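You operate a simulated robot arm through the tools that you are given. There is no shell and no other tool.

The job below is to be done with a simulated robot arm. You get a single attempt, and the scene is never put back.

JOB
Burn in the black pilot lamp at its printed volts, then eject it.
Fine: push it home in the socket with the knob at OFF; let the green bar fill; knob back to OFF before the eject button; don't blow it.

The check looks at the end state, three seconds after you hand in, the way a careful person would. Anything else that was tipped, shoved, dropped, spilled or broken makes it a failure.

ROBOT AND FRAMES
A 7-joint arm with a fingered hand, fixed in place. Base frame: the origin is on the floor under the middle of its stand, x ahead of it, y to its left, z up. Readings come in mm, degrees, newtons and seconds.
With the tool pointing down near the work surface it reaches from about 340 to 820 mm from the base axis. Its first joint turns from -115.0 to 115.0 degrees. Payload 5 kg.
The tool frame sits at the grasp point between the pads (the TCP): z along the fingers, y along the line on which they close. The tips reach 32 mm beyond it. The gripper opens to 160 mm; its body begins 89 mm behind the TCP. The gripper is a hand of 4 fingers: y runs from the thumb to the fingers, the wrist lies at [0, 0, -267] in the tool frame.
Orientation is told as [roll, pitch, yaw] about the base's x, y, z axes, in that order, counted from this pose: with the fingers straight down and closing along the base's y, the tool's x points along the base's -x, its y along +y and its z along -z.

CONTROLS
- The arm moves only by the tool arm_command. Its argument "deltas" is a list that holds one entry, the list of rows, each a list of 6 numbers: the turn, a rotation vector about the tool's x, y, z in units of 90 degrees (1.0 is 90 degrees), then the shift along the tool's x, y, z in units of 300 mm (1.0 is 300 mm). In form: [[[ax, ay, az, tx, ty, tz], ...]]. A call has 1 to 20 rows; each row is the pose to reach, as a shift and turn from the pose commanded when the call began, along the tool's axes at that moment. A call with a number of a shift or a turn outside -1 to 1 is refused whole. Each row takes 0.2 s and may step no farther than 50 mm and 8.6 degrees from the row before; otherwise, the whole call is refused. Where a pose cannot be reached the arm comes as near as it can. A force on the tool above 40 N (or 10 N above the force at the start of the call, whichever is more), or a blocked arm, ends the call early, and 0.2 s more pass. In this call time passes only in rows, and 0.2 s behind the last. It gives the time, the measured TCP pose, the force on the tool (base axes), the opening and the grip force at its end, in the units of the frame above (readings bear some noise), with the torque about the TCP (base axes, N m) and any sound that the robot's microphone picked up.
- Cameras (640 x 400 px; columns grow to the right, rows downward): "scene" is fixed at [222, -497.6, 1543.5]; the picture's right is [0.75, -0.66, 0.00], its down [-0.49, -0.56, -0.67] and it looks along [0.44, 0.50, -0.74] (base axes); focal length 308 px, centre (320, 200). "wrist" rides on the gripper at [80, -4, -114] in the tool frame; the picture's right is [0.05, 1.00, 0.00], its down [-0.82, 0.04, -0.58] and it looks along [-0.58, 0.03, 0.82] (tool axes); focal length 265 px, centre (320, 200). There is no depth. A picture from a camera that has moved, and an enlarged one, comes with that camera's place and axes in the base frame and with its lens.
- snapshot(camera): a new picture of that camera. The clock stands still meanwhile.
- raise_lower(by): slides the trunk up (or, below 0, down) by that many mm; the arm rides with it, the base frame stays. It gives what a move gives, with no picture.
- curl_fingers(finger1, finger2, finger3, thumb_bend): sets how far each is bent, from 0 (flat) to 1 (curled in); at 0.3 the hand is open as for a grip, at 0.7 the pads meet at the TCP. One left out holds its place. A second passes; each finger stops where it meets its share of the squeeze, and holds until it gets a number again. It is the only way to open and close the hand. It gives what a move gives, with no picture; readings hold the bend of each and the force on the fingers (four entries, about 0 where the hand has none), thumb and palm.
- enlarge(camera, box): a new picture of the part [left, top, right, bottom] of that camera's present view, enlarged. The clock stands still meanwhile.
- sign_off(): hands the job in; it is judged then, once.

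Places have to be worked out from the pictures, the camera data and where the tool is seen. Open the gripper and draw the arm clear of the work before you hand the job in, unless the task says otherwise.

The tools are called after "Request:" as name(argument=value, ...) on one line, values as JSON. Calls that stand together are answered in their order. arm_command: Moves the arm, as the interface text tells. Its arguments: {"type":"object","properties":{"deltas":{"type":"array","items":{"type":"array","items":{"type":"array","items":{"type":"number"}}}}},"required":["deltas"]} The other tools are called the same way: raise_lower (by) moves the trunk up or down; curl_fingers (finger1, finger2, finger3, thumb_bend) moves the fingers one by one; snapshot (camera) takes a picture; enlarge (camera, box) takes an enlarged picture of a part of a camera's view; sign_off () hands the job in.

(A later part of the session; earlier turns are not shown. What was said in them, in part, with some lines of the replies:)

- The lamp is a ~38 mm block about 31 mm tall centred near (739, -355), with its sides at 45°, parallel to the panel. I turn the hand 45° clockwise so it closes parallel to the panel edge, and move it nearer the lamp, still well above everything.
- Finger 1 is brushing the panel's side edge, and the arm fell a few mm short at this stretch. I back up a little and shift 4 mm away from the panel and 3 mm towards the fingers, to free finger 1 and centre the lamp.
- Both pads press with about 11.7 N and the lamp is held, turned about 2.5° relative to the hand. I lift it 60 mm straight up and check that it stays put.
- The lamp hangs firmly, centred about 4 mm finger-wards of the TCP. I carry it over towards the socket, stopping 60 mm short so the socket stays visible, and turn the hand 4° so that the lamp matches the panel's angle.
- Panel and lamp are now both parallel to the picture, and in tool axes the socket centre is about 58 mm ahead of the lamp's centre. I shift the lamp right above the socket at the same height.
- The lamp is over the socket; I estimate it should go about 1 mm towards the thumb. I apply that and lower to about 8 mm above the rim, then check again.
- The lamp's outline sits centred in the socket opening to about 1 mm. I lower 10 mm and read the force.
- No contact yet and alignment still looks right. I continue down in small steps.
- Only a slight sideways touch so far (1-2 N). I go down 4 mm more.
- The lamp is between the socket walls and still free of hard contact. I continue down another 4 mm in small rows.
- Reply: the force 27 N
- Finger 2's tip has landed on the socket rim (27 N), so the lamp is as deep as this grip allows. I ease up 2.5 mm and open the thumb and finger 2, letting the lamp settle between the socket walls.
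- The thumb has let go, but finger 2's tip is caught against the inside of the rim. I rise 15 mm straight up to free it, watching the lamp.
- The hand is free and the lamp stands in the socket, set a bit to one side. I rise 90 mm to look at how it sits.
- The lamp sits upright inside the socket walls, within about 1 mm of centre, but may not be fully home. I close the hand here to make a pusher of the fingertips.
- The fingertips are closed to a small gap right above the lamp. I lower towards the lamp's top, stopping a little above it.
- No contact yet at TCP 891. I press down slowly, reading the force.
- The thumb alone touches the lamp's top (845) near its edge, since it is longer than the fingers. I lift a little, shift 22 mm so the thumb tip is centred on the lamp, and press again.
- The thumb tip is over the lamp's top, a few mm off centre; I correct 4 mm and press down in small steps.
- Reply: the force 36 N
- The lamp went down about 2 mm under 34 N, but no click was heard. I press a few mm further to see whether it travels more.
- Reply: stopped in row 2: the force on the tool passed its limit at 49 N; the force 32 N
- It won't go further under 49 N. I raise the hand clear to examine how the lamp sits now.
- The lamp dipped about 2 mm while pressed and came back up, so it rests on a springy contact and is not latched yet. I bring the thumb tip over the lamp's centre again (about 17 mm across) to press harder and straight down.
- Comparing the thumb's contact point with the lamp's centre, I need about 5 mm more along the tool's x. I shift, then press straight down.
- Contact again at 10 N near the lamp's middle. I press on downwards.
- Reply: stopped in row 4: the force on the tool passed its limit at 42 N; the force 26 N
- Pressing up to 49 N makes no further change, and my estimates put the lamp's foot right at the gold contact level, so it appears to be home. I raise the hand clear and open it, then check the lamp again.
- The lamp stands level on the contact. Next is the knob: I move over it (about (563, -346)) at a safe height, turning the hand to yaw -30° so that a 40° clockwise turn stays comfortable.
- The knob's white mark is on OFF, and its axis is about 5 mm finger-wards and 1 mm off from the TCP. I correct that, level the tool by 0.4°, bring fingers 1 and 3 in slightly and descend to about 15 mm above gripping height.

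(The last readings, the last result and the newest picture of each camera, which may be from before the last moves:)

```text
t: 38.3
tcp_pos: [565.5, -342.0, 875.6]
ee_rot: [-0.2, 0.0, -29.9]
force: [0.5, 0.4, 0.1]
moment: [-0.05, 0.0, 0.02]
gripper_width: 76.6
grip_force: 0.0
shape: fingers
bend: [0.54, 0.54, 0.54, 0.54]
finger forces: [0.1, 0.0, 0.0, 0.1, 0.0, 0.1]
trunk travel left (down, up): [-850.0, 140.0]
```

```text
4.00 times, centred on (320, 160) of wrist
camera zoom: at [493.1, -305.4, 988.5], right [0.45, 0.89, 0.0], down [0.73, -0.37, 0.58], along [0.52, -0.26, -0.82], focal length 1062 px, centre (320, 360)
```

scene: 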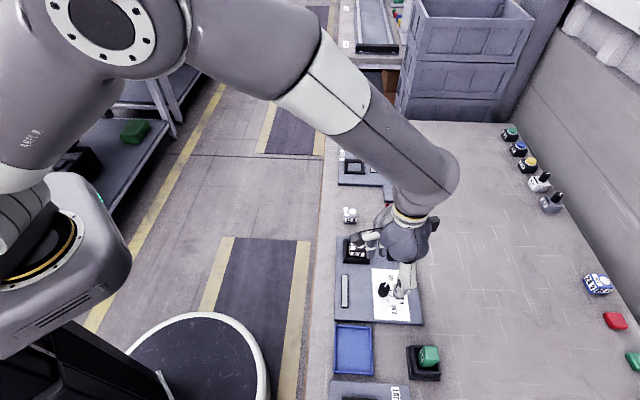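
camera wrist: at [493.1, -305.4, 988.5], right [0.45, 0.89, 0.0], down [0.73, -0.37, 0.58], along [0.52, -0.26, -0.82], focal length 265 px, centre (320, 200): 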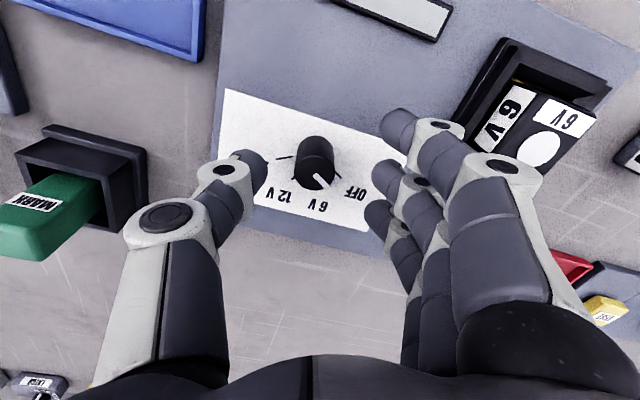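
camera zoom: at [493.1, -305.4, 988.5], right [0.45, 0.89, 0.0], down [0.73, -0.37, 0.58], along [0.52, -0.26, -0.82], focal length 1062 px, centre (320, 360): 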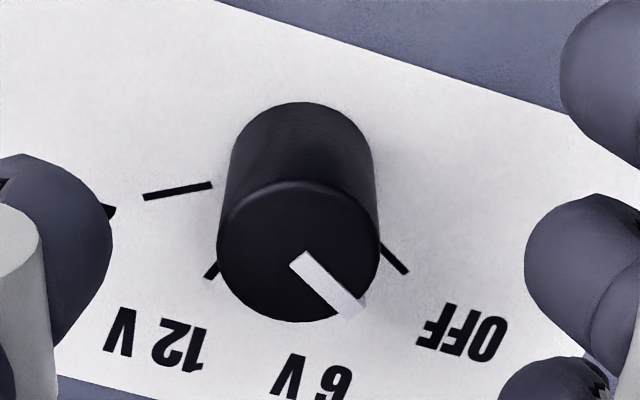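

The knob axis is now 3 mm towards the thumb and 1.5 mm off in x. I correct and descend the last 15 mm.

Request:
arm_command(deltas=[[[0, 0, 0, -0.005, -0.0107, 0], [0, 0, 0, -0.005, -0.0107, 0.025], [0, 0, 0, -0.005, -0.0107, 0.05]]])

Request:
enlarge(camera="wrist", box=[240, 120, 400, 220])

```text
t: 39.1
tcp_pos: [565.7, -346.2, 861.0]
ee_rot: [-0.2, -0.2, -29.7]
force: [-0.1, 1.0, 0.4]
moment: [0.03, -0.02, 0.0]
gripper_width: 76.4
grip_force: 0.0
shape: fingers
bend: [0.54, 0.54, 0.54, 0.54]
finger forces: [0.0, 0.0, 0.0, 0.0, 0.0, 0.1]
trunk travel left (down, up): [-850.0, 140.0]
```

```text
4.00 times, centred on (320, 170) of wrist
camera zoom: at [493.6, -308.9, 973.6], right [0.45, 0.89, 0.0], down [0.73, -0.37, 0.58], along [0.52, -0.26, -0.81], focal length 1062 px, centre (320, 320)
```

zoom: 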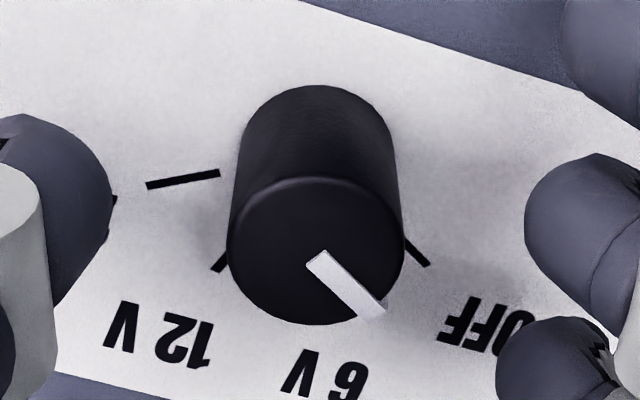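

The knob is centred between thumb and finger 2 to within 1 mm. I close those two on it.

Request:
curl_fingers(finger2=0.72, thumb_bend=0.72)

Request:
enlarge(camera="wrist", box=[240, 120, 400, 220])

Request:
enlarge(camera="scene", box=[330, 225, 440, 325])

```text
t: 40.1
tcp_pos: [566.2, -346.8, 860.8]
ee_rot: [-0.2, -0.1, -29.9]
force: [-2.5, -4.6, -7.6]
moment: [-0.03, 0.03, 0.0]
gripper_width: 56.3
grip_force: 9.7
shape: fingers
bend: [0.54, 0.67, 0.54, 0.67]
finger forces: [0.0, 7.4, 0.0, 0.1, 12.3, 0.0]
trunk travel left (down, up): [-850.0, 140.0]
```

```text
4.00 times, centred on (320, 170) of wrist
camera zoom: at [493.2, -309.6, 973.2], right [0.45, 0.89, 0.0], down [0.73, -0.37, 0.58], along [0.51, -0.26, -0.82], focal length 1062 px, centre (320, 320)
```

zoom: 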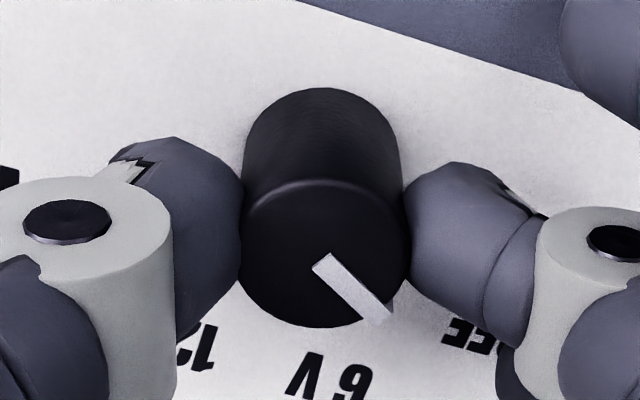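

```text
4.00 times, centred on (385, 275) of scene
camera zoom: at [222.0, -497.6, 1543.5], right [0.75, -0.66, 0.0], down [-0.49, -0.56, -0.67], along [0.44, 0.5, -0.74], focal length 1232 px, centre (60, -100)
```

zoom: 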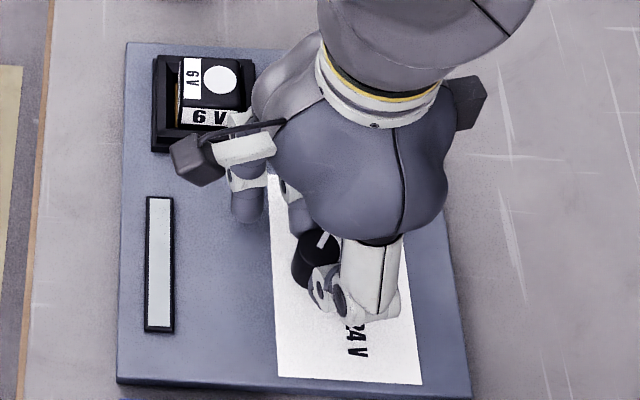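

The knob is held (7 N and 12 N), and both the bar and the lamp are visible to the scene camera. I turn 20° clockwise first to check that the knob follows the hand.

Request:
arm_command(deltas=[[[0, 0, 0.0556, 0, 0, 0], [0, 0, 0.111, 0, 0, 0], [0, 0, 0.167, 0, 0, 0], [0, 0, 0.222, 0, 0, 0]]])

Request:
enlarge(camera="wrist", box=[240, 120, 400, 220])

Request:
enlarge(camera="scene", box=[330, 225, 440, 325])

```text
t: 41.1
tcp_pos: [564.9, -346.9, 859.8]
ee_rot: [-0.1, -0.2, -49.8]
force: [1.2, -4.5, -8.6]
moment: [-0.07, -0.1, 0.01]
gripper_width: 56.2
grip_force: 9.1
shape: fingers
bend: [0.54, 0.67, 0.54, 0.67]
finger forces: [0.1, 8.4, 0.0, 0.0, 10.1, 0.1]
trunk travel left (down, up): [-850.0, 140.0]
```

```text
4.00 times, centred on (320, 170) of wrist
camera zoom: at [509.5, -287.0, 973.3], right [0.73, 0.68, 0.0], down [0.56, -0.59, 0.58], along [0.4, -0.42, -0.81], focal length 1062 px, centre (320, 320)
```

zoom: 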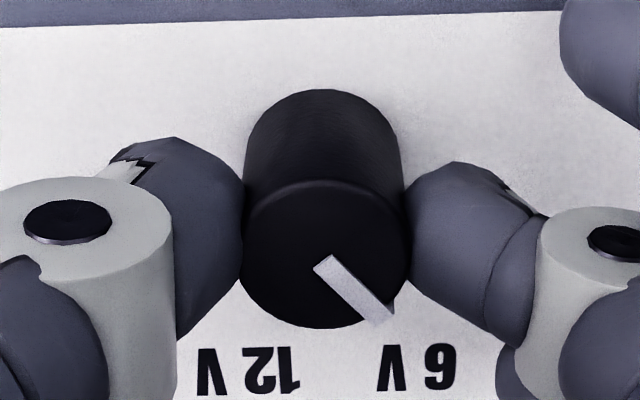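

```text
4.00 times, centred on (385, 275) of scene
camera zoom: at [222.0, -497.6, 1543.5], right [0.75, -0.66, 0.0], down [-0.49, -0.56, -0.67], along [0.44, 0.5, -0.74], focal length 1232 px, centre (60, -100)
```

zoom: 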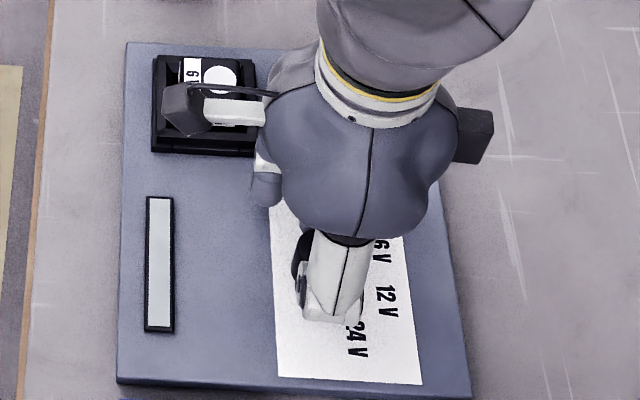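

The knob follows the hand without slip and now stands midway between OFF and 6 V. I turn the remaining 20° to 6 V.

Request:
arm_command(deltas=[[[0, 0, 0.0556, 0, 0, 0], [0, 0, 0.111, 0, 0, 0], [0, 0, 0.167, 0, 0, 0], [0, 0, 0.222, 0, 0, 0]]])

Request:
enlarge(camera="wrist", box=[240, 120, 400, 220])

Request:
enlarge(camera="scene", box=[330, 225, 440, 325])

```text
t: 42.1
tcp_pos: [565.2, -345.5, 859.7]
ee_rot: [-0.1, -0.1, -69.9]
force: [0.1, -4.8, -6.9]
moment: [-0.14, -0.02, 0.01]
gripper_width: 56.2
grip_force: 10.1
shape: fingers
bend: [0.54, 0.67, 0.54, 0.67]
finger forces: [0.1, 8.9, 0.0, 0.0, 10.6, 0.1]
trunk travel left (down, up): [-850.0, 140.0]
```

```text
4.00 times, centred on (320, 170) of wrist
camera zoom: at [532.9, -271.3, 973.1], right [0.92, 0.39, 0.0], down [0.32, -0.75, 0.58], along [0.23, -0.53, -0.81], focal length 1062 px, centre (320, 320)
```

zoom: 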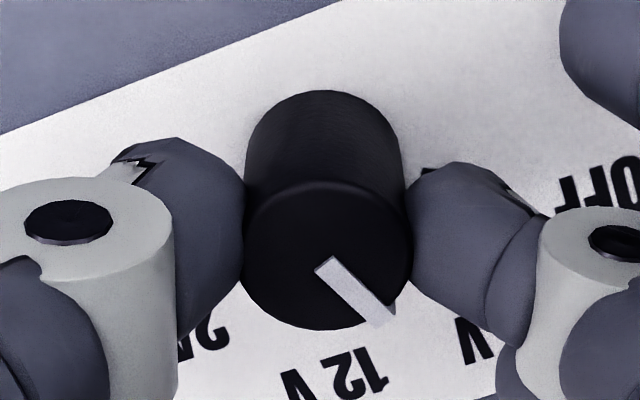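

```text
4.00 times, centred on (385, 275) of scene
camera zoom: at [222.0, -497.6, 1543.5], right [0.75, -0.66, 0.0], down [-0.49, -0.56, -0.67], along [0.44, 0.5, -0.74], focal length 1232 px, centre (60, -100)
```

zoom: 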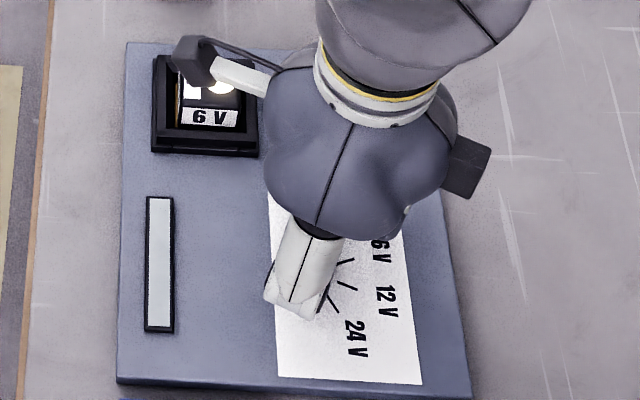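

The lamp looks lit now. I hold still for two seconds and check the bar and the lamp.

Request:
arm_command(deltas=[[[0, 0, 0, 0, 0, 0], [0, 0, 0, 0, 0, 0], [0, 0, 0, 0, 0, 0], [0, 0, 0, 0, 0, 0], [0, 0, 0, 0, 0, 0], [0, 0, 0, 0, 0, 0], [0, 0, 0, 0, 0, 0], [0, 0, 0, 0, 0, 0]]])

Request:
enlarge(camera="scene", box=[330, 225, 410, 315])

```text
t: 43.9
tcp_pos: [566.1, -345.2, 860.9]
ee_rot: [0.0, -0.1, -69.8]
force: [0.1, -6.2, -4.0]
moment: [-0.15, -0.05, 0.0]
gripper_width: 55.9
grip_force: 10.4
shape: fingers
bend: [0.54, 0.67, 0.54, 0.68]
finger forces: [0.0, 9.0, 0.1, 0.1, 11.2, 0.0]
trunk travel left (down, up): [-850.0, 140.0]
```

```text
4.44 times, centred on (370, 270) of scene
camera zoom: at [222.0, -497.6, 1543.5], right [0.75, -0.66, 0.0], down [-0.49, -0.56, -0.67], along [0.44, 0.5, -0.74], focal length 1369 px, centre (98, -111)
```

zoom: 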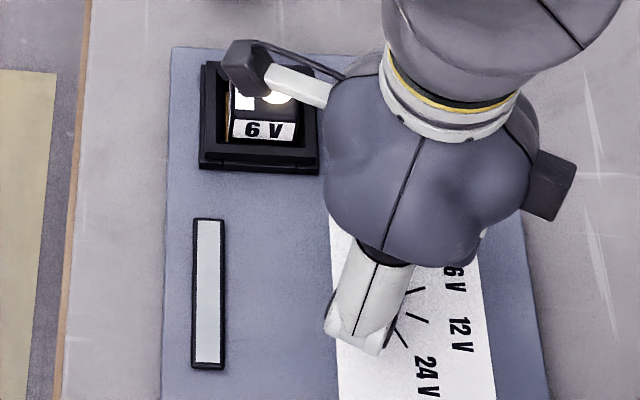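

The lamp is lit. The bar isn't visibly green yet, so I zoom in on it and wait another four seconds.

Request:
enlarge(camera="scene", box=[335, 265, 359, 315])

Request:
arm_command(deltas=[[[0, 0, 0, 0, 0, 0], [0, 0, 0, 0, 0, 0], [0, 0, 0, 0, 0, 0], [0, 0, 0, 0, 0, 0], [0, 0, 0, 0, 0, 0], [0, 0, 0, 0, 0, 0], [0, 0, 0, 0, 0, 0], [0, 0, 0, 0, 0, 0], [0, 0, 0, 0, 0, 0], [0, 0, 0, 0, 0, 0], [0, 0, 0, 0, 0, 0], [0, 0, 0, 0, 0, 0], [0, 0, 0, 0, 0, 0], [0, 0, 0, 0, 0, 0], [0, 0, 0, 0, 0, 0], [0, 0, 0, 0, 0, 0], [0, 0, 0, 0, 0, 0], [0, 0, 0, 0, 0, 0], [0, 0, 0, 0, 0, 0], [0, 0, 0, 0, 0, 0]]])

Request:
enlarge(camera="scene", box=[335, 265, 359, 315])

Request:
enlarge(camera="scene", box=[330, 225, 410, 315])

```text
8.00 times, centred on (347, 290) of scene
camera zoom: at [222.0, -497.6, 1543.5], right [0.75, -0.66, 0.0], down [-0.49, -0.56, -0.67], along [0.44, 0.5, -0.74], focal length 2465 px, centre (104, -520)
```

zoom: 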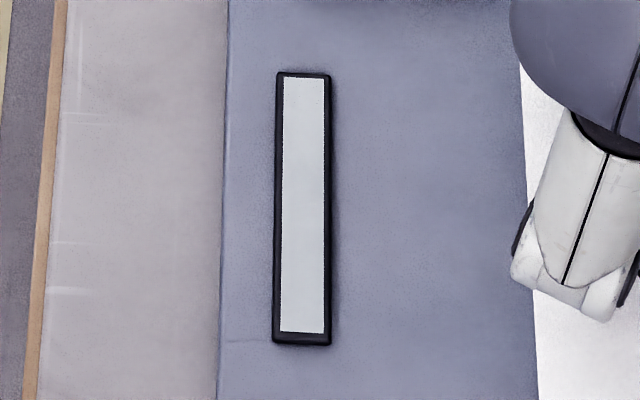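

```text
t: 48.1
tcp_pos: [565.1, -345.4, 860.8]
ee_rot: [0.0, -0.2, -69.9]
force: [0.4, -6.2, -4.0]
moment: [-0.15, -0.04, 0.02]
gripper_width: 55.9
grip_force: 10.6
shape: fingers
bend: [0.54, 0.67, 0.54, 0.68]
finger forces: [0.1, 9.1, 0.0, 0.1, 11.2, 0.1]
trunk travel left (down, up): [-850.0, 140.0]
```

```text
8.00 times, centred on (347, 290) of scene
camera zoom: at [222.0, -497.6, 1543.5], right [0.75, -0.66, 0.0], down [-0.49, -0.56, -0.67], along [0.44, 0.5, -0.74], focal length 2465 px, centre (104, -520)
```

zoom: 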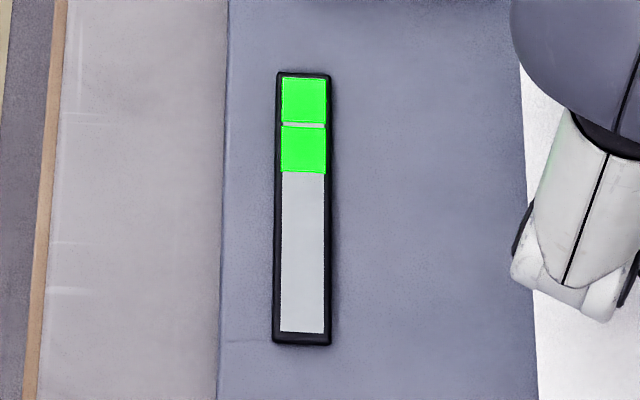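

```text
4.44 times, centred on (370, 270) of scene
camera zoom: at [222.0, -497.6, 1543.5], right [0.75, -0.66, 0.0], down [-0.49, -0.56, -0.67], along [0.44, 0.5, -0.74], focal length 1369 px, centre (98, -111)
```

zoom: 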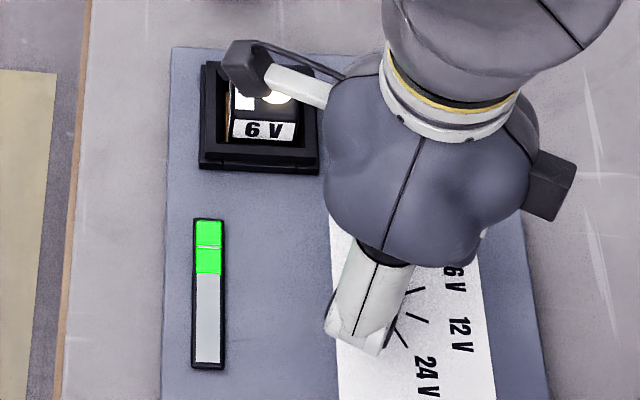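

The green bar is filling: two of about five segments. I keep holding at 6 V for eight more seconds.

Request:
arm_command(deltas=[[[0, 0, 0, 0, 0, 0], [0, 0, 0, 0, 0, 0], [0, 0, 0, 0, 0, 0], [0, 0, 0, 0, 0, 0], [0, 0, 0, 0, 0, 0], [0, 0, 0, 0, 0, 0], [0, 0, 0, 0, 0, 0], [0, 0, 0, 0, 0, 0], [0, 0, 0, 0, 0, 0], [0, 0, 0, 0, 0, 0], [0, 0, 0, 0, 0, 0], [0, 0, 0, 0, 0, 0], [0, 0, 0, 0, 0, 0], [0, 0, 0, 0, 0, 0], [0, 0, 0, 0, 0, 0], [0, 0, 0, 0, 0, 0], [0, 0, 0, 0, 0, 0], [0, 0, 0, 0, 0, 0], [0, 0, 0, 0, 0, 0], [0, 0, 0, 0, 0, 0]]])

Request:
arm_command(deltas=[[[0, 0, 0, 0, 0, 0], [0, 0, 0, 0, 0, 0], [0, 0, 0, 0, 0, 0], [0, 0, 0, 0, 0, 0], [0, 0, 0, 0, 0, 0], [0, 0, 0, 0, 0, 0], [0, 0, 0, 0, 0, 0], [0, 0, 0, 0, 0, 0], [0, 0, 0, 0, 0, 0], [0, 0, 0, 0, 0, 0], [0, 0, 0, 0, 0, 0], [0, 0, 0, 0, 0, 0], [0, 0, 0, 0, 0, 0], [0, 0, 0, 0, 0, 0], [0, 0, 0, 0, 0, 0], [0, 0, 0, 0, 0, 0]]])

Request:
enlarge(camera="scene", box=[330, 225, 410, 315])

```text
t: 52.3
tcp_pos: [564.8, -346.5, 860.6]
ee_rot: [0.0, -0.2, -69.8]
force: [-0.8, -4.7, -4.8]
moment: [-0.12, 0.01, -0.01]
gripper_width: 56.0
grip_force: 10.2
shape: fingers
bend: [0.54, 0.67, 0.54, 0.68]
finger forces: [0.0, 9.3, 0.1, 0.1, 11.1, 0.0]
trunk travel left (down, up): [-850.0, 140.0]
```

```text
t: 55.7
tcp_pos: [564.3, -345.2, 859.4]
ee_rot: [0.0, -0.3, -69.9]
force: [0.5, -4.7, -4.1]
moment: [-0.11, -0.01, 0.02]
gripper_width: 56.0
grip_force: 10.7
shape: fingers
bend: [0.54, 0.67, 0.54, 0.68]
finger forces: [0.0, 9.2, 0.1, 0.0, 11.1, 0.1]
trunk travel left (down, up): [-850.0, 140.0]
```

```text
4.44 times, centred on (370, 270) of scene
camera zoom: at [222.0, -497.6, 1543.5], right [0.75, -0.66, 0.0], down [-0.49, -0.56, -0.67], along [0.44, 0.5, -0.74], focal length 1369 px, centre (98, -111)
```

zoom: 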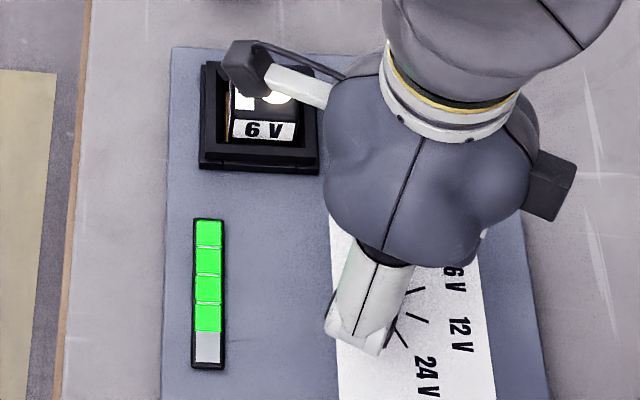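

Four of five segments are lit. I hold another four seconds and check again.

Request:
arm_command(deltas=[[[0, 0, 0, 0, 0, 0], [0, 0, 0, 0, 0, 0], [0, 0, 0, 0, 0, 0], [0, 0, 0, 0, 0, 0], [0, 0, 0, 0, 0, 0], [0, 0, 0, 0, 0, 0], [0, 0, 0, 0, 0, 0], [0, 0, 0, 0, 0, 0], [0, 0, 0, 0, 0, 0], [0, 0, 0, 0, 0, 0], [0, 0, 0, 0, 0, 0], [0, 0, 0, 0, 0, 0], [0, 0, 0, 0, 0, 0], [0, 0, 0, 0, 0, 0], [0, 0, 0, 0, 0, 0], [0, 0, 0, 0, 0, 0], [0, 0, 0, 0, 0, 0], [0, 0, 0, 0, 0, 0], [0, 0, 0, 0, 0, 0]]])

Request:
enlarge(camera="scene", box=[330, 225, 410, 315])

```text
t: 59.7
tcp_pos: [565.0, -345.3, 860.7]
ee_rot: [-0.1, -0.3, -69.8]
force: [0.2, -6.8, -4.1]
moment: [-0.17, -0.04, 0.02]
gripper_width: 56.1
grip_force: 10.0
shape: fingers
bend: [0.54, 0.67, 0.54, 0.68]
finger forces: [0.1, 9.3, 0.0, 0.0, 11.0, 0.1]
trunk travel left (down, up): [-850.0, 140.0]
```

```text
4.44 times, centred on (370, 270) of scene
camera zoom: at [222.0, -497.6, 1543.5], right [0.75, -0.66, 0.0], down [-0.49, -0.56, -0.67], along [0.44, 0.5, -0.74], focal length 1369 px, centre (98, -111)
```

zoom: 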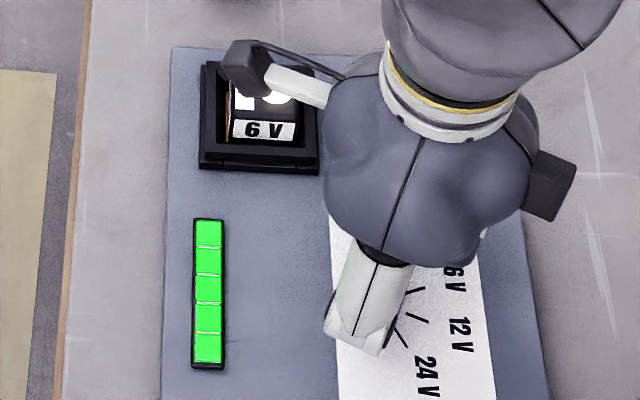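

All five segments are green. I hold one more second to be sure and zoom in on the bar.

Request:
arm_command(deltas=[[[0, 0, 0, 0, 0, 0], [0, 0, 0, 0, 0, 0], [0, 0, 0, 0, 0, 0], [0, 0, 0, 0, 0, 0], [0, 0, 0, 0, 0, 0]]])

Request:
enlarge(camera="scene", box=[335, 265, 359, 315])

Request:
enlarge(camera="wrist", box=[240, 120, 400, 220])

```text
t: 60.9
tcp_pos: [564.1, -345.6, 859.9]
ee_rot: [0.0, -0.2, -69.9]
force: [0.0, -5.7, -4.0]
moment: [-0.14, 0.0, -0.02]
gripper_width: 55.8
grip_force: 10.2
shape: fingers
bend: [0.54, 0.67, 0.54, 0.68]
finger forces: [0.0, 9.2, 0.0, 0.1, 10.9, 0.0]
trunk travel left (down, up): [-850.0, 140.0]
```

```text
8.00 times, centred on (347, 290) of scene
camera zoom: at [222.0, -497.6, 1543.5], right [0.75, -0.66, 0.0], down [-0.49, -0.56, -0.67], along [0.44, 0.5, -0.74], focal length 2465 px, centre (104, -520)
```

zoom: 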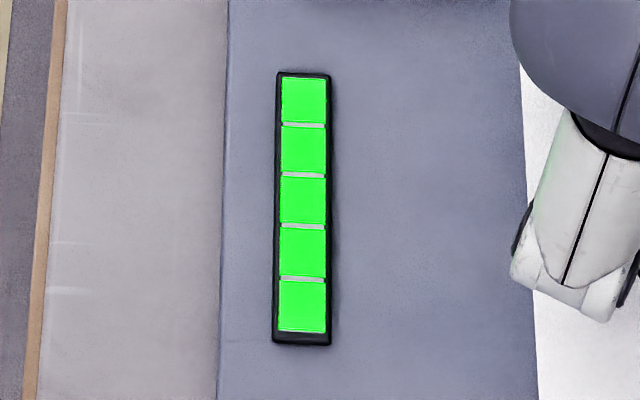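

```text
4.00 times, centred on (320, 170) of wrist
camera zoom: at [532.6, -271.3, 972.9], right [0.92, 0.39, 0.0], down [0.32, -0.75, 0.58], along [0.23, -0.53, -0.81], focal length 1062 px, centre (320, 320)
```

zoom: 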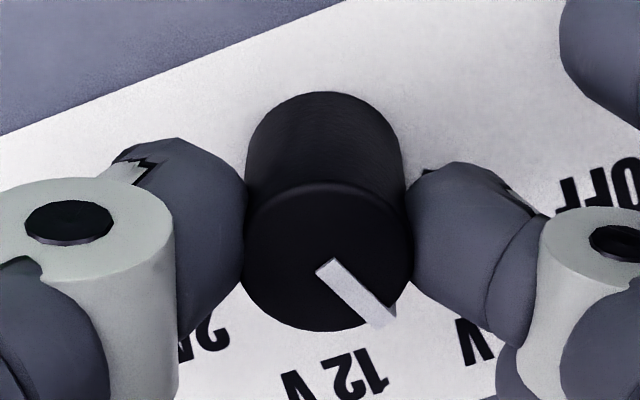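

The bar is fully green and the knob still follows the grip. I turn the knob back 40° counter-clockwise to OFF.

Request:
arm_command(deltas=[[[0, 0, -0.0556, 0, 0, 0], [0, 0, -0.111, 0, 0, 0], [0, 0, -0.167, 0, 0, 0], [0, 0, -0.222, 0, 0, 0], [0, 0, -0.278, 0, 0, 0], [0, 0, -0.333, 0, 0, 0], [0, 0, -0.389, 0, 0, 0], [0, 0, -0.448, 0, 0, 0]]])

Request:
enlarge(camera="wrist", box=[240, 120, 400, 220])

Request:
enlarge(camera="scene", box=[330, 225, 410, 315])

```text
t: 62.7
tcp_pos: [565.4, -345.9, 860.2]
ee_rot: [-0.2, -0.1, -29.4]
force: [1.1, -5.4, -6.8]
moment: [-0.06, 0.01, -0.01]
gripper_width: 56.0
grip_force: 10.3
shape: fingers
bend: [0.54, 0.67, 0.54, 0.68]
finger forces: [0.0, 8.3, 0.0, 0.0, 12.0, 0.0]
trunk travel left (down, up): [-850.0, 140.0]
```

```text
4.00 times, centred on (320, 170) of wrist
camera zoom: at [492.3, -310.1, 973.3], right [0.45, 0.9, 0.0], down [0.73, -0.36, 0.58], along [0.52, -0.26, -0.82], focal length 1062 px, centre (320, 320)
```

zoom: 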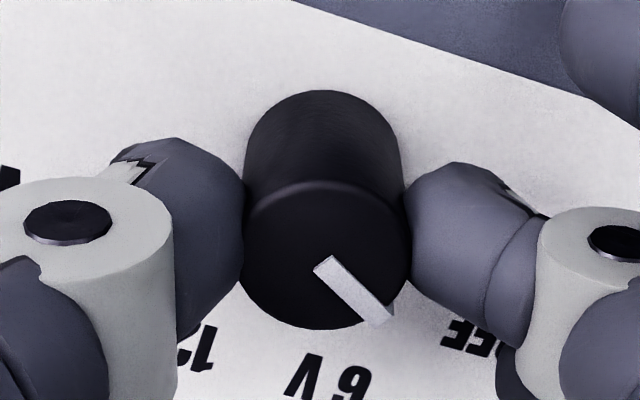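

```text
4.44 times, centred on (370, 270) of scene
camera zoom: at [222.0, -497.6, 1543.5], right [0.75, -0.66, 0.0], down [-0.49, -0.56, -0.67], along [0.44, 0.5, -0.74], focal length 1369 px, centre (98, -111)
```

zoom: 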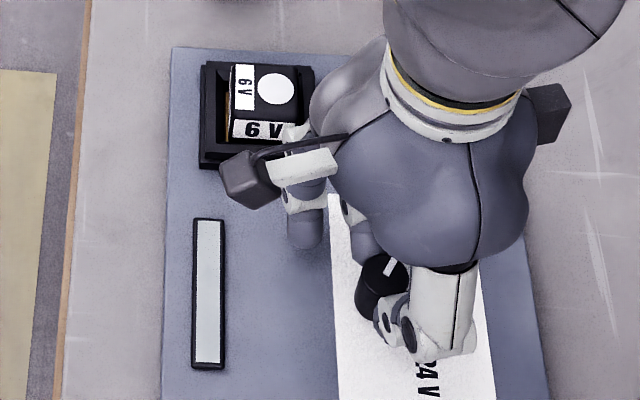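

The lamp is out and the knob is back at OFF. I release it by opening the thumb and finger 2, then rise straight up and verify the pointer.

Request:
curl_fingers(finger2=0.54, thumb_bend=0.54)

Request:
arm_command(deltas=[[[0, 0, 0, 0, 0, -0.05], [0, 0, 0, 0, 0, -0.15], [0, 0, 0, 0, 0, -0.25], [0, 0, 0, 0, 0, -0.33]]])

Request:
snapshot(camera="wrist")

Request:
enlarge(camera="wrist", box=[256, 70, 384, 150])

```text
t: 63.7
tcp_pos: [564.5, -344.9, 860.7]
ee_rot: [-0.3, -0.3, -29.5]
force: [0.6, 0.2, -0.6]
moment: [0.03, 0.01, 0.03]
gripper_width: 76.0
grip_force: 0.0
shape: fingers
bend: [0.54, 0.54, 0.54, 0.54]
finger forces: [0.0, 0.0, 0.0, 0.1, 0.0, 0.0]
trunk travel left (down, up): [-850.0, 140.0]
```

```text
t: 64.7
tcp_pos: [565.9, -343.0, 961.6]
ee_rot: [-0.2, 0.1, -29.5]
force: [-0.3, 0.3, 0.4]
moment: [0.01, -0.01, -0.02]
gripper_width: 75.7
grip_force: 0.0
shape: fingers
bend: [0.54, 0.54, 0.54, 0.54]
finger forces: [0.1, 0.0, 0.1, 0.1, 0.0, 0.0]
trunk travel left (down, up): [-850.0, 140.0]
```

```text
taken
camera wrist: at [493.4, -306.6, 1072.6], right [0.45, 0.89, 0.0], down [0.73, -0.36, 0.58], along [0.52, -0.26, -0.82], focal length 265 px, centre (320, 200)
```

wrist: 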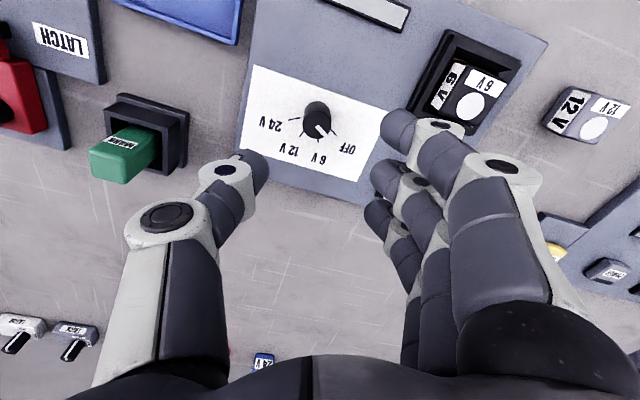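

```text
5.00 times, centred on (320, 110) of wrist
camera zoom: at [493.4, -306.6, 1072.6], right [0.45, 0.89, 0.0], down [0.73, -0.36, 0.58], along [0.52, -0.26, -0.82], focal length 1327 px, centre (320, 650)
```

zoom: 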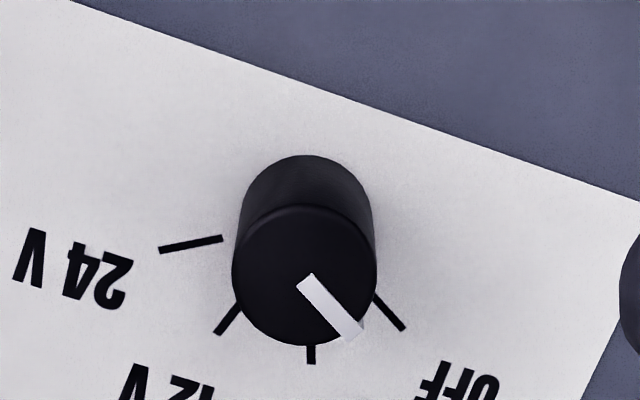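

The pointer is exactly on OFF again, lamp dark. Now I move over the eject button near (677, -294), turning the hand back to yaw -45° with the hand closed as a pusher.

Request:
arm_command(deltas=[[[0, 0, 0.035, -0.052, 0.071, 0.0], [0, 0, 0.07, -0.103, 0.143, 0.0], [0, 0, 0.105, -0.155, 0.214, 0.02], [0, 0, 0.14, -0.206, 0.286, 0.06], [0, 0, 0.172, -0.258, 0.357, 0.105]]])

Request:
snapshot(camera="wrist")

Request:
enlarge(camera="wrist", box=[240, 60, 400, 160])

```text
t: 65.9
tcp_pos: [687.0, -290.2, 926.2]
ee_rot: [-0.2, -0.1, -45.1]
force: [0.8, 0.1, -0.3]
moment: [0.05, 0.03, 0.02]
gripper_width: 75.8
grip_force: 0.1
shape: fingers
bend: [0.54, 0.54, 0.54, 0.54]
finger forces: [0.0, 0.1, 0.0, 0.0, 0.1, 0.1]
trunk travel left (down, up): [-850.0, 140.0]
```

```text
taken
camera wrist: at [627.1, -234.9, 1039.3], right [0.67, 0.74, 0.0], down [0.61, -0.54, 0.58], along [0.43, -0.39, -0.81], focal length 265 px, centre (320, 200)
```

wrist: 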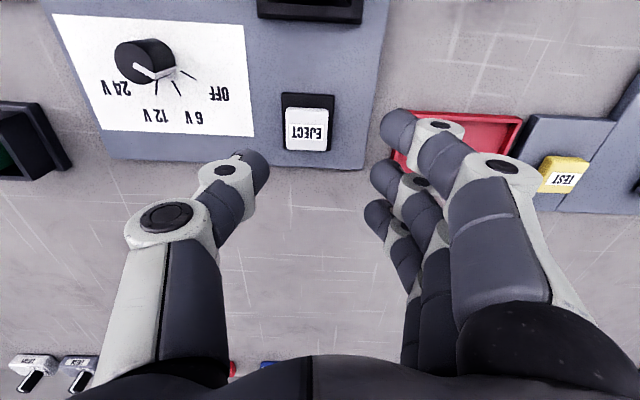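

```text
4.00 times, centred on (320, 110) of wrist
camera zoom: at [627.1, -234.9, 1039.3], right [0.67, 0.74, 0.0], down [0.61, -0.54, 0.58], along [0.43, -0.39, -0.81], focal length 1062 px, centre (320, 560)
```

zoom: 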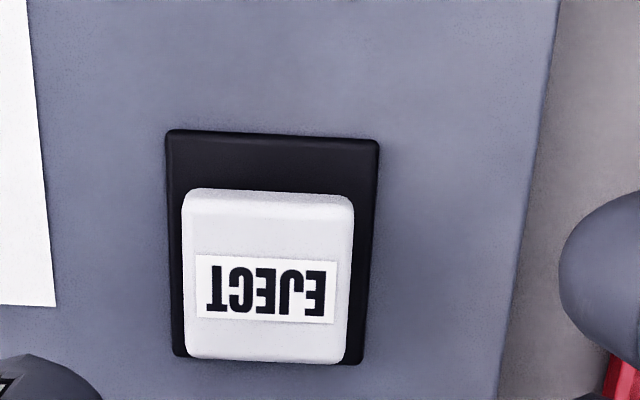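

The eject button lies exactly under where the thumb tip will be (tool (-1, -11)). I close the hand into the pusher shape and lower to just above the button.

Request:
curl_fingers(finger1=0.7, finger2=0.7, finger3=0.7, thumb_bend=0.7)

Request:
arm_command(deltas=[[[0, 0, 0, -0.01, 0, 0.05], [0, 0, 0, -0.01, 0, 0.1], [0, 0, 0, -0.01, 0, 0.14], [0, 0, 0, -0.01, 0, 0.17]]])

Request:
snapshot(camera="wrist")

Request:
enlarge(camera="scene", box=[330, 210, 440, 290])

```text
t: 66.9
tcp_pos: [686.0, -290.2, 928.2]
ee_rot: [-0.1, -0.3, -44.9]
force: [-0.7, -0.1, -0.4]
moment: [-0.02, 0.01, -0.01]
gripper_width: 23.8
grip_force: 0.0
shape: fingers
bend: [0.7, 0.7, 0.7, 0.7]
finger forces: [0.0, 0.0, 0.1, 0.0, 0.0, 0.1]
trunk travel left (down, up): [-850.0, 140.0]
```

```text
t: 67.9
tcp_pos: [687.7, -293.1, 876.0]
ee_rot: [-0.1, -0.3, -45.0]
force: [0.6, 0.2, -0.2]
moment: [-0.01, 0.03, -0.01]
gripper_width: 23.9
grip_force: 0.2
shape: fingers
bend: [0.7, 0.7, 0.7, 0.7]
finger forces: [0.1, 0.0, 0.0, 0.1, 0.0, 0.0]
trunk travel left (down, up): [-850.0, 140.0]
```

```text
taken
camera wrist: at [627.8, -238.9, 988.9], right [0.67, 0.74, 0.0], down [0.61, -0.54, 0.58], along [0.43, -0.39, -0.81], focal length 265 px, centre (320, 200)
```

wrist: 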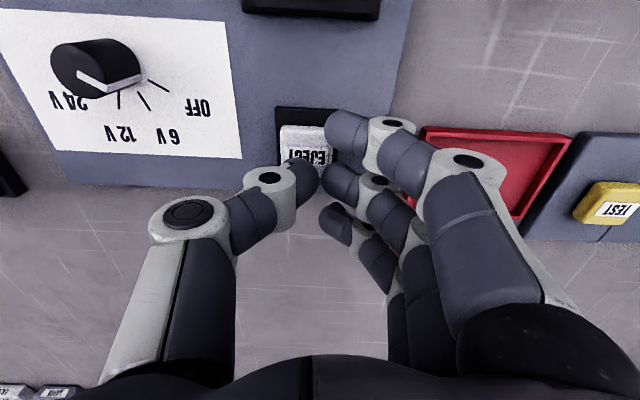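

```text
5.00 times, centred on (385, 250) of scene
camera zoom: at [222.0, -497.6, 1543.5], right [0.75, -0.66, 0.0], down [-0.49, -0.56, -0.67], along [0.44, 0.5, -0.74], focal length 1540 px, centre (-5, -50)
```

zoom: 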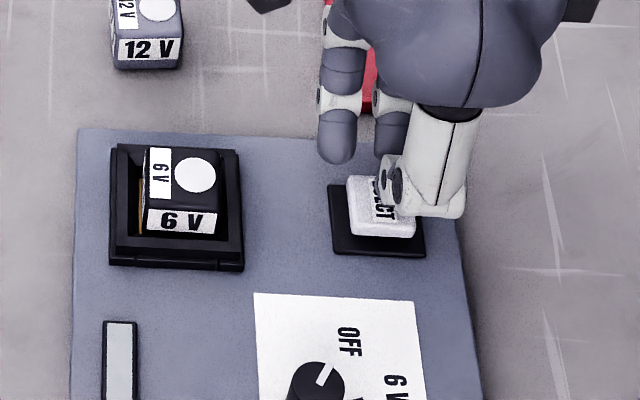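

The thumb tip is over the button, about 10 mm above it. I lower slowly to press it, with a 2 mm correction.

Request:
arm_command(deltas=[[[0, 0, 0, 0.007, 0, 0.01], [0, 0, 0, 0.007, 0, 0.02], [0, 0, 0, 0.007, 0, 0.03], [0, 0, 0, 0.007, 0, 0.037], [0, 0, 0, 0.007, 0, 0.043]]])

Request:
enlarge(camera="scene", box=[330, 210, 440, 290])

```text
t: 69.1
tcp_pos: [684.1, -291.1, 863.3]
ee_rot: [-0.2, -0.1, -45.0]
force: [0.3, 0.4, 0.2]
moment: [0.02, 0.0, -0.03]
gripper_width: 23.7
grip_force: 0.1
shape: fingers
bend: [0.7, 0.7, 0.7, 0.7]
finger forces: [0.0, 0.1, 0.0, 0.0, 0.0, 0.1]
trunk travel left (down, up): [-850.0, 140.0]
```

```text
5.00 times, centred on (385, 250) of scene
camera zoom: at [222.0, -497.6, 1543.5], right [0.75, -0.66, 0.0], down [-0.49, -0.56, -0.67], along [0.44, 0.5, -0.74], focal length 1540 px, centre (-5, -50)
```

zoom: 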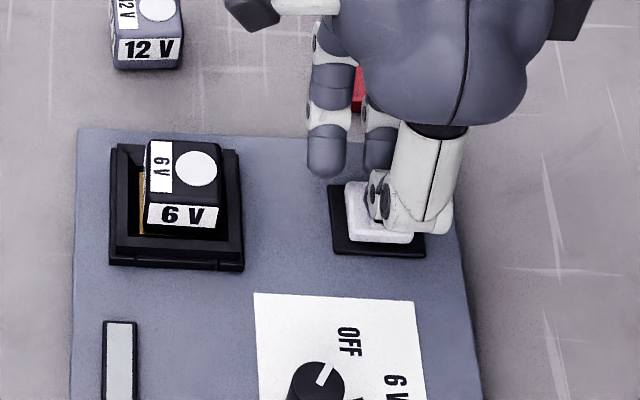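

The lamp seems to have risen about 6 mm, so the button may already have triggered. I zoom in on lamp and button.

Request:
enlarge(camera="scene", box=[330, 225, 394, 265])

Request:
enlarge(camera="scene", box=[385, 235, 433, 265])

Request:
snapshot(camera="wrist")

```text
10.00 times, centred on (362, 245) of scene
camera zoom: at [222.0, -497.6, 1543.5], right [0.75, -0.66, 0.0], down [-0.49, -0.56, -0.67], along [0.44, 0.5, -0.74], focal length 3081 px, centre (-100, -250)
```

zoom: 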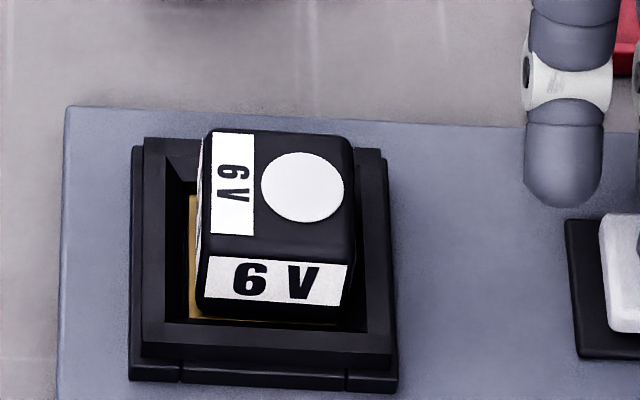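

```text
13.33 times, centred on (409, 250) of scene
camera zoom: at [222.0, -497.6, 1543.5], right [0.75, -0.66, 0.0], down [-0.49, -0.56, -0.67], along [0.44, 0.5, -0.74], focal length 4108 px, centre (-867, -467)
```

zoom: 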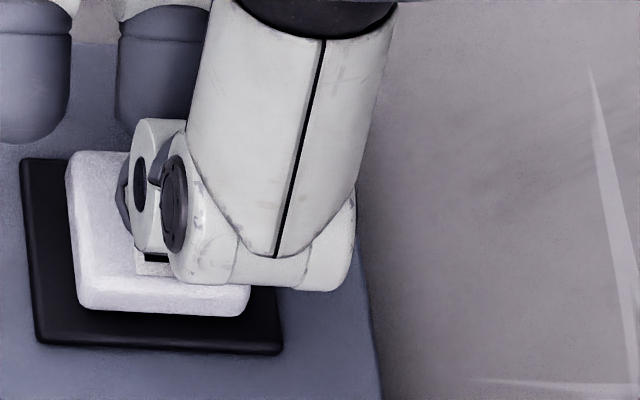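

```text
taken
camera wrist: at [624.8, -237.1, 976.1], right [0.67, 0.74, 0.0], down [0.61, -0.54, 0.58], along [0.43, -0.39, -0.82], focal length 265 px, centre (320, 200)
```

wrist: 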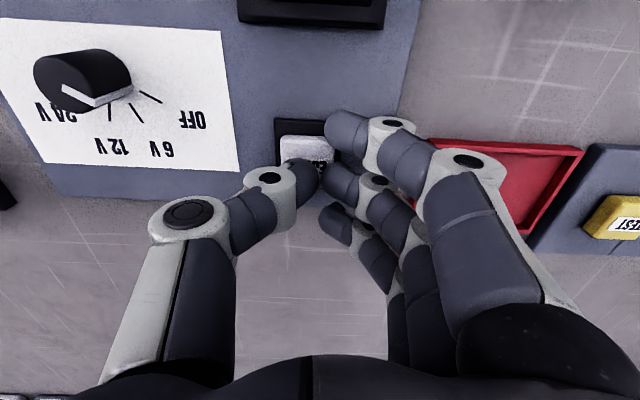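

The lamp has popped up about 5 mm off the contact. I press the button a little further to make sure the press is complete, and watch the lamp.

Request:
arm_command(deltas=[[[0, 0, 0, 0, 0, 0.005], [0, 0, 0, 0, 0, 0.01]]])

Request:
enlarge(camera="scene", box=[330, 225, 394, 265])

Request:
enlarge(camera="scene", box=[385, 235, 433, 265])

```text
t: 69.7
tcp_pos: [684.2, -290.8, 862.2]
ee_rot: [0.0, -0.2, -45.0]
force: [-0.9, 0.2, 2.4]
moment: [0.0, 0.05, -0.02]
gripper_width: 23.6
grip_force: 1.0
shape: fingers
bend: [0.7, 0.7, 0.7, 0.7]
finger forces: [0.0, 0.0, 0.0, 0.0, 2.7, 0.0]
trunk travel left (down, up): [-850.0, 140.0]
```

```text
10.00 times, centred on (362, 245) of scene
camera zoom: at [222.0, -497.6, 1543.5], right [0.75, -0.66, 0.0], down [-0.49, -0.56, -0.67], along [0.44, 0.5, -0.74], focal length 3081 px, centre (-100, -250)
```

zoom: 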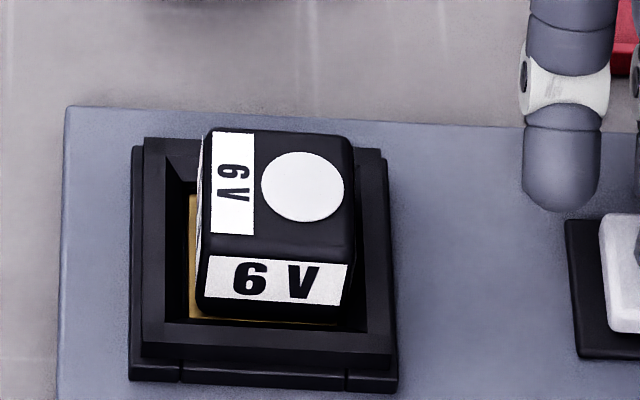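

```text
13.33 times, centred on (409, 250) of scene
camera zoom: at [222.0, -497.6, 1543.5], right [0.75, -0.66, 0.0], down [-0.49, -0.56, -0.67], along [0.44, 0.5, -0.74], focal length 4108 px, centre (-867, -467)
```

zoom: 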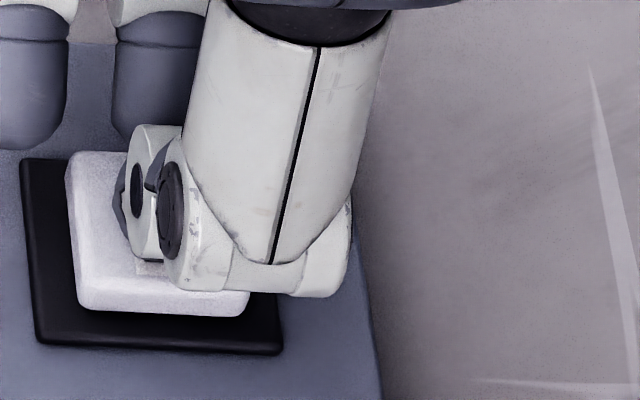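

The lamp stays raised, and the button now pushes back with under 3 N. I press 3 mm more to bottom the button fully and see whether the lamp moves any further.

Request:
arm_command(deltas=[[[0, 0, 0, 0, 0, 0.005], [0, 0, 0, 0, 0, 0.01]]])

Request:
enlarge(camera="scene", box=[330, 225, 394, 265])

Request:
enlarge(camera="scene", box=[385, 235, 433, 265])

```text
t: 70.3
tcp_pos: [684.2, -292.1, 860.7]
ee_rot: [-0.1, -0.4, -45.1]
force: [-2.6, -2.3, 14.0]
moment: [-0.13, 0.24, 0.02]
gripper_width: 23.4
grip_force: 7.0
shape: fingers
bend: [0.7, 0.7, 0.7, 0.7]
finger forces: [0.0, 2.0, 0.1, 0.1, 12.3, 0.1]
trunk travel left (down, up): [-850.0, 140.0]
```

```text
10.00 times, centred on (362, 245) of scene
camera zoom: at [222.0, -497.6, 1543.5], right [0.75, -0.66, 0.0], down [-0.49, -0.56, -0.67], along [0.44, 0.5, -0.74], focal length 3081 px, centre (-100, -250)
```

zoom: 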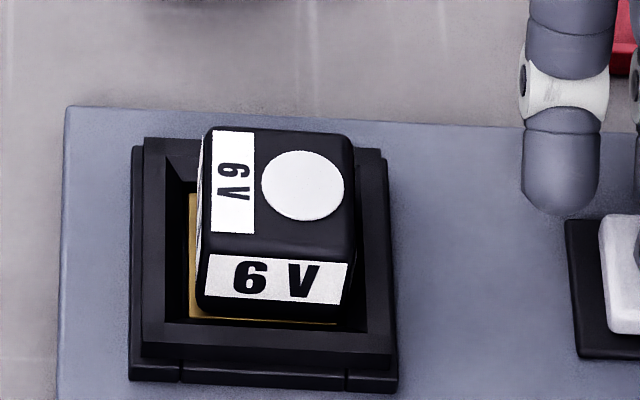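

```text
13.33 times, centred on (409, 250) of scene
camera zoom: at [222.0, -497.6, 1543.5], right [0.75, -0.66, 0.0], down [-0.49, -0.56, -0.67], along [0.44, 0.5, -0.74], focal length 4108 px, centre (-867, -467)
```

zoom: 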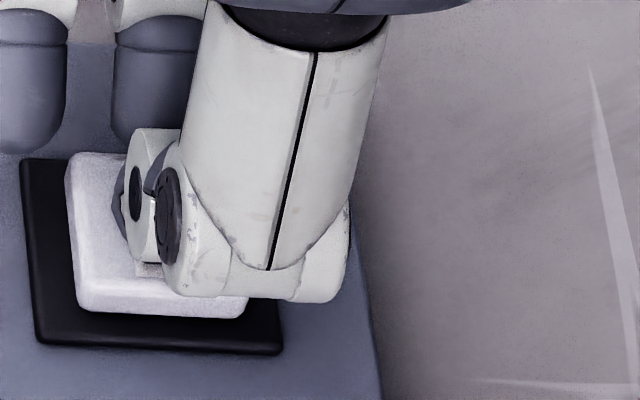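

The button is bottomed at 14 N and the lamp is held up. I now lift off the button and see whether the lamp stays up.

Request:
arm_command(deltas=[[[0, 0, 0, 0, 0, -0.02], [0, 0, 0, 0, 0, -0.08], [0, 0, 0, 0, 0, -0.18], [0, 0, 0, 0, 0, -0.3]]])

Request:
enlarge(camera="scene", box=[330, 225, 394, 265])

Request:
enlarge(camera="scene", box=[330, 210, 440, 310])

Request:
snapshot(camera="wrist")

```text
t: 71.3
tcp_pos: [684.4, -290.2, 949.3]
ee_rot: [-0.2, -0.3, -45.0]
force: [-1.0, 0.3, 0.6]
moment: [-0.01, 0.0, 0.01]
gripper_width: 23.7
grip_force: 0.0
shape: fingers
bend: [0.7, 0.7, 0.7, 0.7]
finger forces: [0.0, 0.0, 0.0, 0.0, 0.0, 0.0]
trunk travel left (down, up): [-850.0, 140.0]
```

```text
10.00 times, centred on (362, 245) of scene
camera zoom: at [222.0, -497.6, 1543.5], right [0.75, -0.66, 0.0], down [-0.49, -0.56, -0.67], along [0.44, 0.5, -0.74], focal length 3081 px, centre (-100, -250)
```

zoom: 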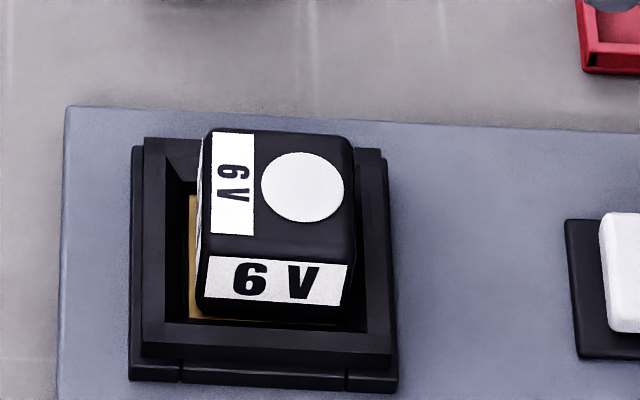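

```text
4.00 times, centred on (385, 260) of scene
camera zoom: at [222.0, -497.6, 1543.5], right [0.75, -0.66, 0.0], down [-0.49, -0.56, -0.67], along [0.44, 0.5, -0.74], focal length 1232 px, centre (60, -40)
```

zoom: 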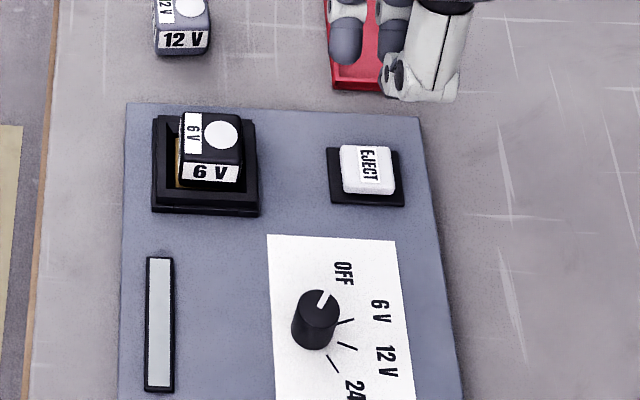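

```text
taken
camera wrist: at [625.1, -235.5, 1061.9], right [0.67, 0.74, 0.0], down [0.61, -0.54, 0.58], along [0.43, -0.39, -0.81], focal length 265 px, centre (320, 200)
```

wrist: 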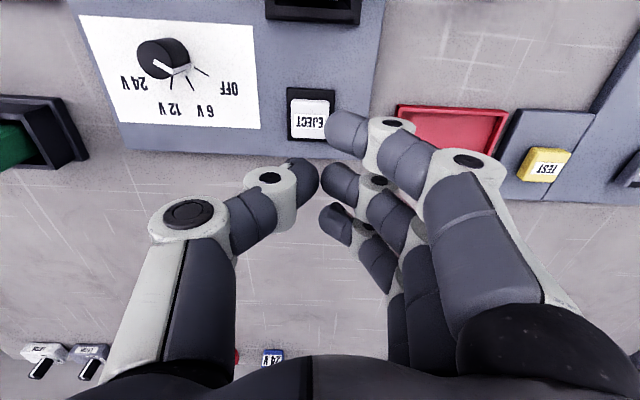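

The lamp stays popped up on its ejector, the button is back up, the knob is at OFF and nothing else has moved. I lift away, draw the arm clear of the bench and open the hand.

Request:
arm_command(deltas=[[[0, 0, 0, 0, 0, -0.12], [0, 0, 0, 0, 0, -0.24], [0, 0, 0, 0, 0, -0.36], [0, 0, 0, 0.05, 0, -0.48], [0, 0, 0, 0.18, 0.01, -0.55], [0, 0, 0, 0.32, 0.02, -0.58], [0, 0, 0, 0.47, 0.03, -0.6], [0, 0, 0, 0.62, 0.04, -0.6]]])

Request:
curl_fingers(finger1=0.3, finger2=0.3, finger3=0.3, thumb_bend=0.3)

Request:
snapshot(camera="scene")

Request:
enlarge(camera="scene", box=[330, 210, 440, 310])

Request:
enlarge(camera="scene", box=[330, 225, 394, 265])

```text
t: 73.1
tcp_pos: [560.5, -149.4, 1129.7]
ee_rot: [-0.1, -0.3, -44.9]
force: [-0.1, -1.0, 0.4]
moment: [0.01, -0.04, 0.0]
gripper_width: 23.6
grip_force: 0.1
shape: fingers
bend: [0.7, 0.7, 0.7, 0.7]
finger forces: [0.0, 0.0, 0.1, 0.0, 0.0, 0.1]
trunk travel left (down, up): [-850.0, 140.0]
```

```text
t: 74.1
tcp_pos: [561.8, -150.3, 1128.6]
ee_rot: [-0.1, -0.3, -45.1]
force: [-0.2, -0.8, 0.4]
moment: [-0.03, -0.01, -0.03]
gripper_width: 170.3
grip_force: 0.1
shape: fingers
bend: [0.3, 0.3, 0.3, 0.3]
finger forces: [0.0, 0.1, 0.1, 0.0, 0.0, 0.0]
trunk travel left (down, up): [-850.0, 140.0]
```

```text
taken
```

scene: 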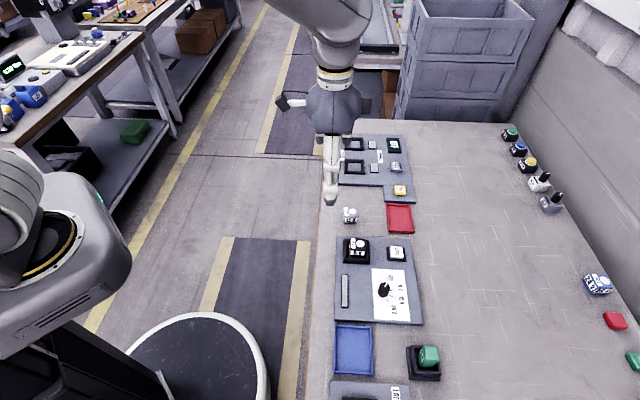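

```text
4.00 times, centred on (385, 260) of scene
camera zoom: at [222.0, -497.6, 1543.5], right [0.75, -0.66, 0.0], down [-0.49, -0.56, -0.67], along [0.44, 0.5, -0.74], focal length 1232 px, centre (60, -40)
```

zoom: 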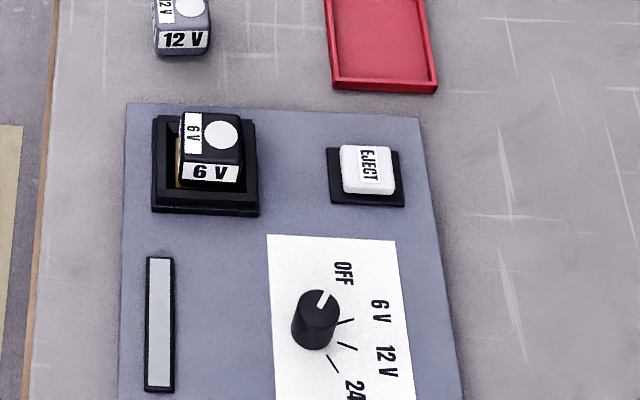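

```text
10.00 times, centred on (362, 245) of scene
camera zoom: at [222.0, -497.6, 1543.5], right [0.75, -0.66, 0.0], down [-0.49, -0.56, -0.67], along [0.44, 0.5, -0.74], focal length 3081 px, centre (-100, -250)
```

zoom: 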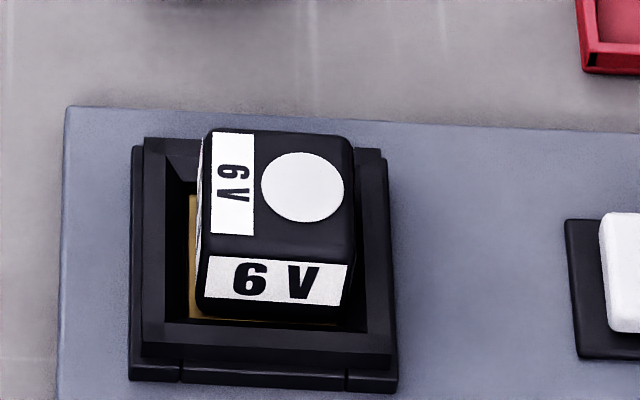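

The pictures show the lamp dark and popped up in its socket, with the knob at OFF and the eject button released. The trays and the other lamps are where they started, and the arm is clear with the hand open, so I hand in.

Request:
sign_off()

```text
The job is handed in.
```

The black lamp was burned in at 6 V, the voltage printed on it, and then ejected. I have handed the job in, but the result of the check has not come back.

- **Seating:** I pushed the lamp home with the knob at OFF. The socket gave no click, so I took the lamp lighting at 6 V as proof that it was seated.
- **Burn-in:** The green bar filled all five segments at 6 V. The knob never went past 6 V, so the lamp was not overdriven.
- **Eject:** I turned the knob back to OFF before pressing the eject button. The lamp rose about 5 mm and stayed up; it still stands in the socket opening.
- **Contact along the way:** While I was picking up the lamp, one finger lightly touched the side of the panel (about 1 N) and the fingertips pressed on the bench (about 18 N). At the socket, one fingertip pressed on the rim (about 27 N). In the final pictures nothing else on the bench has moved.

The hand is open and the arm is clear of the bench.
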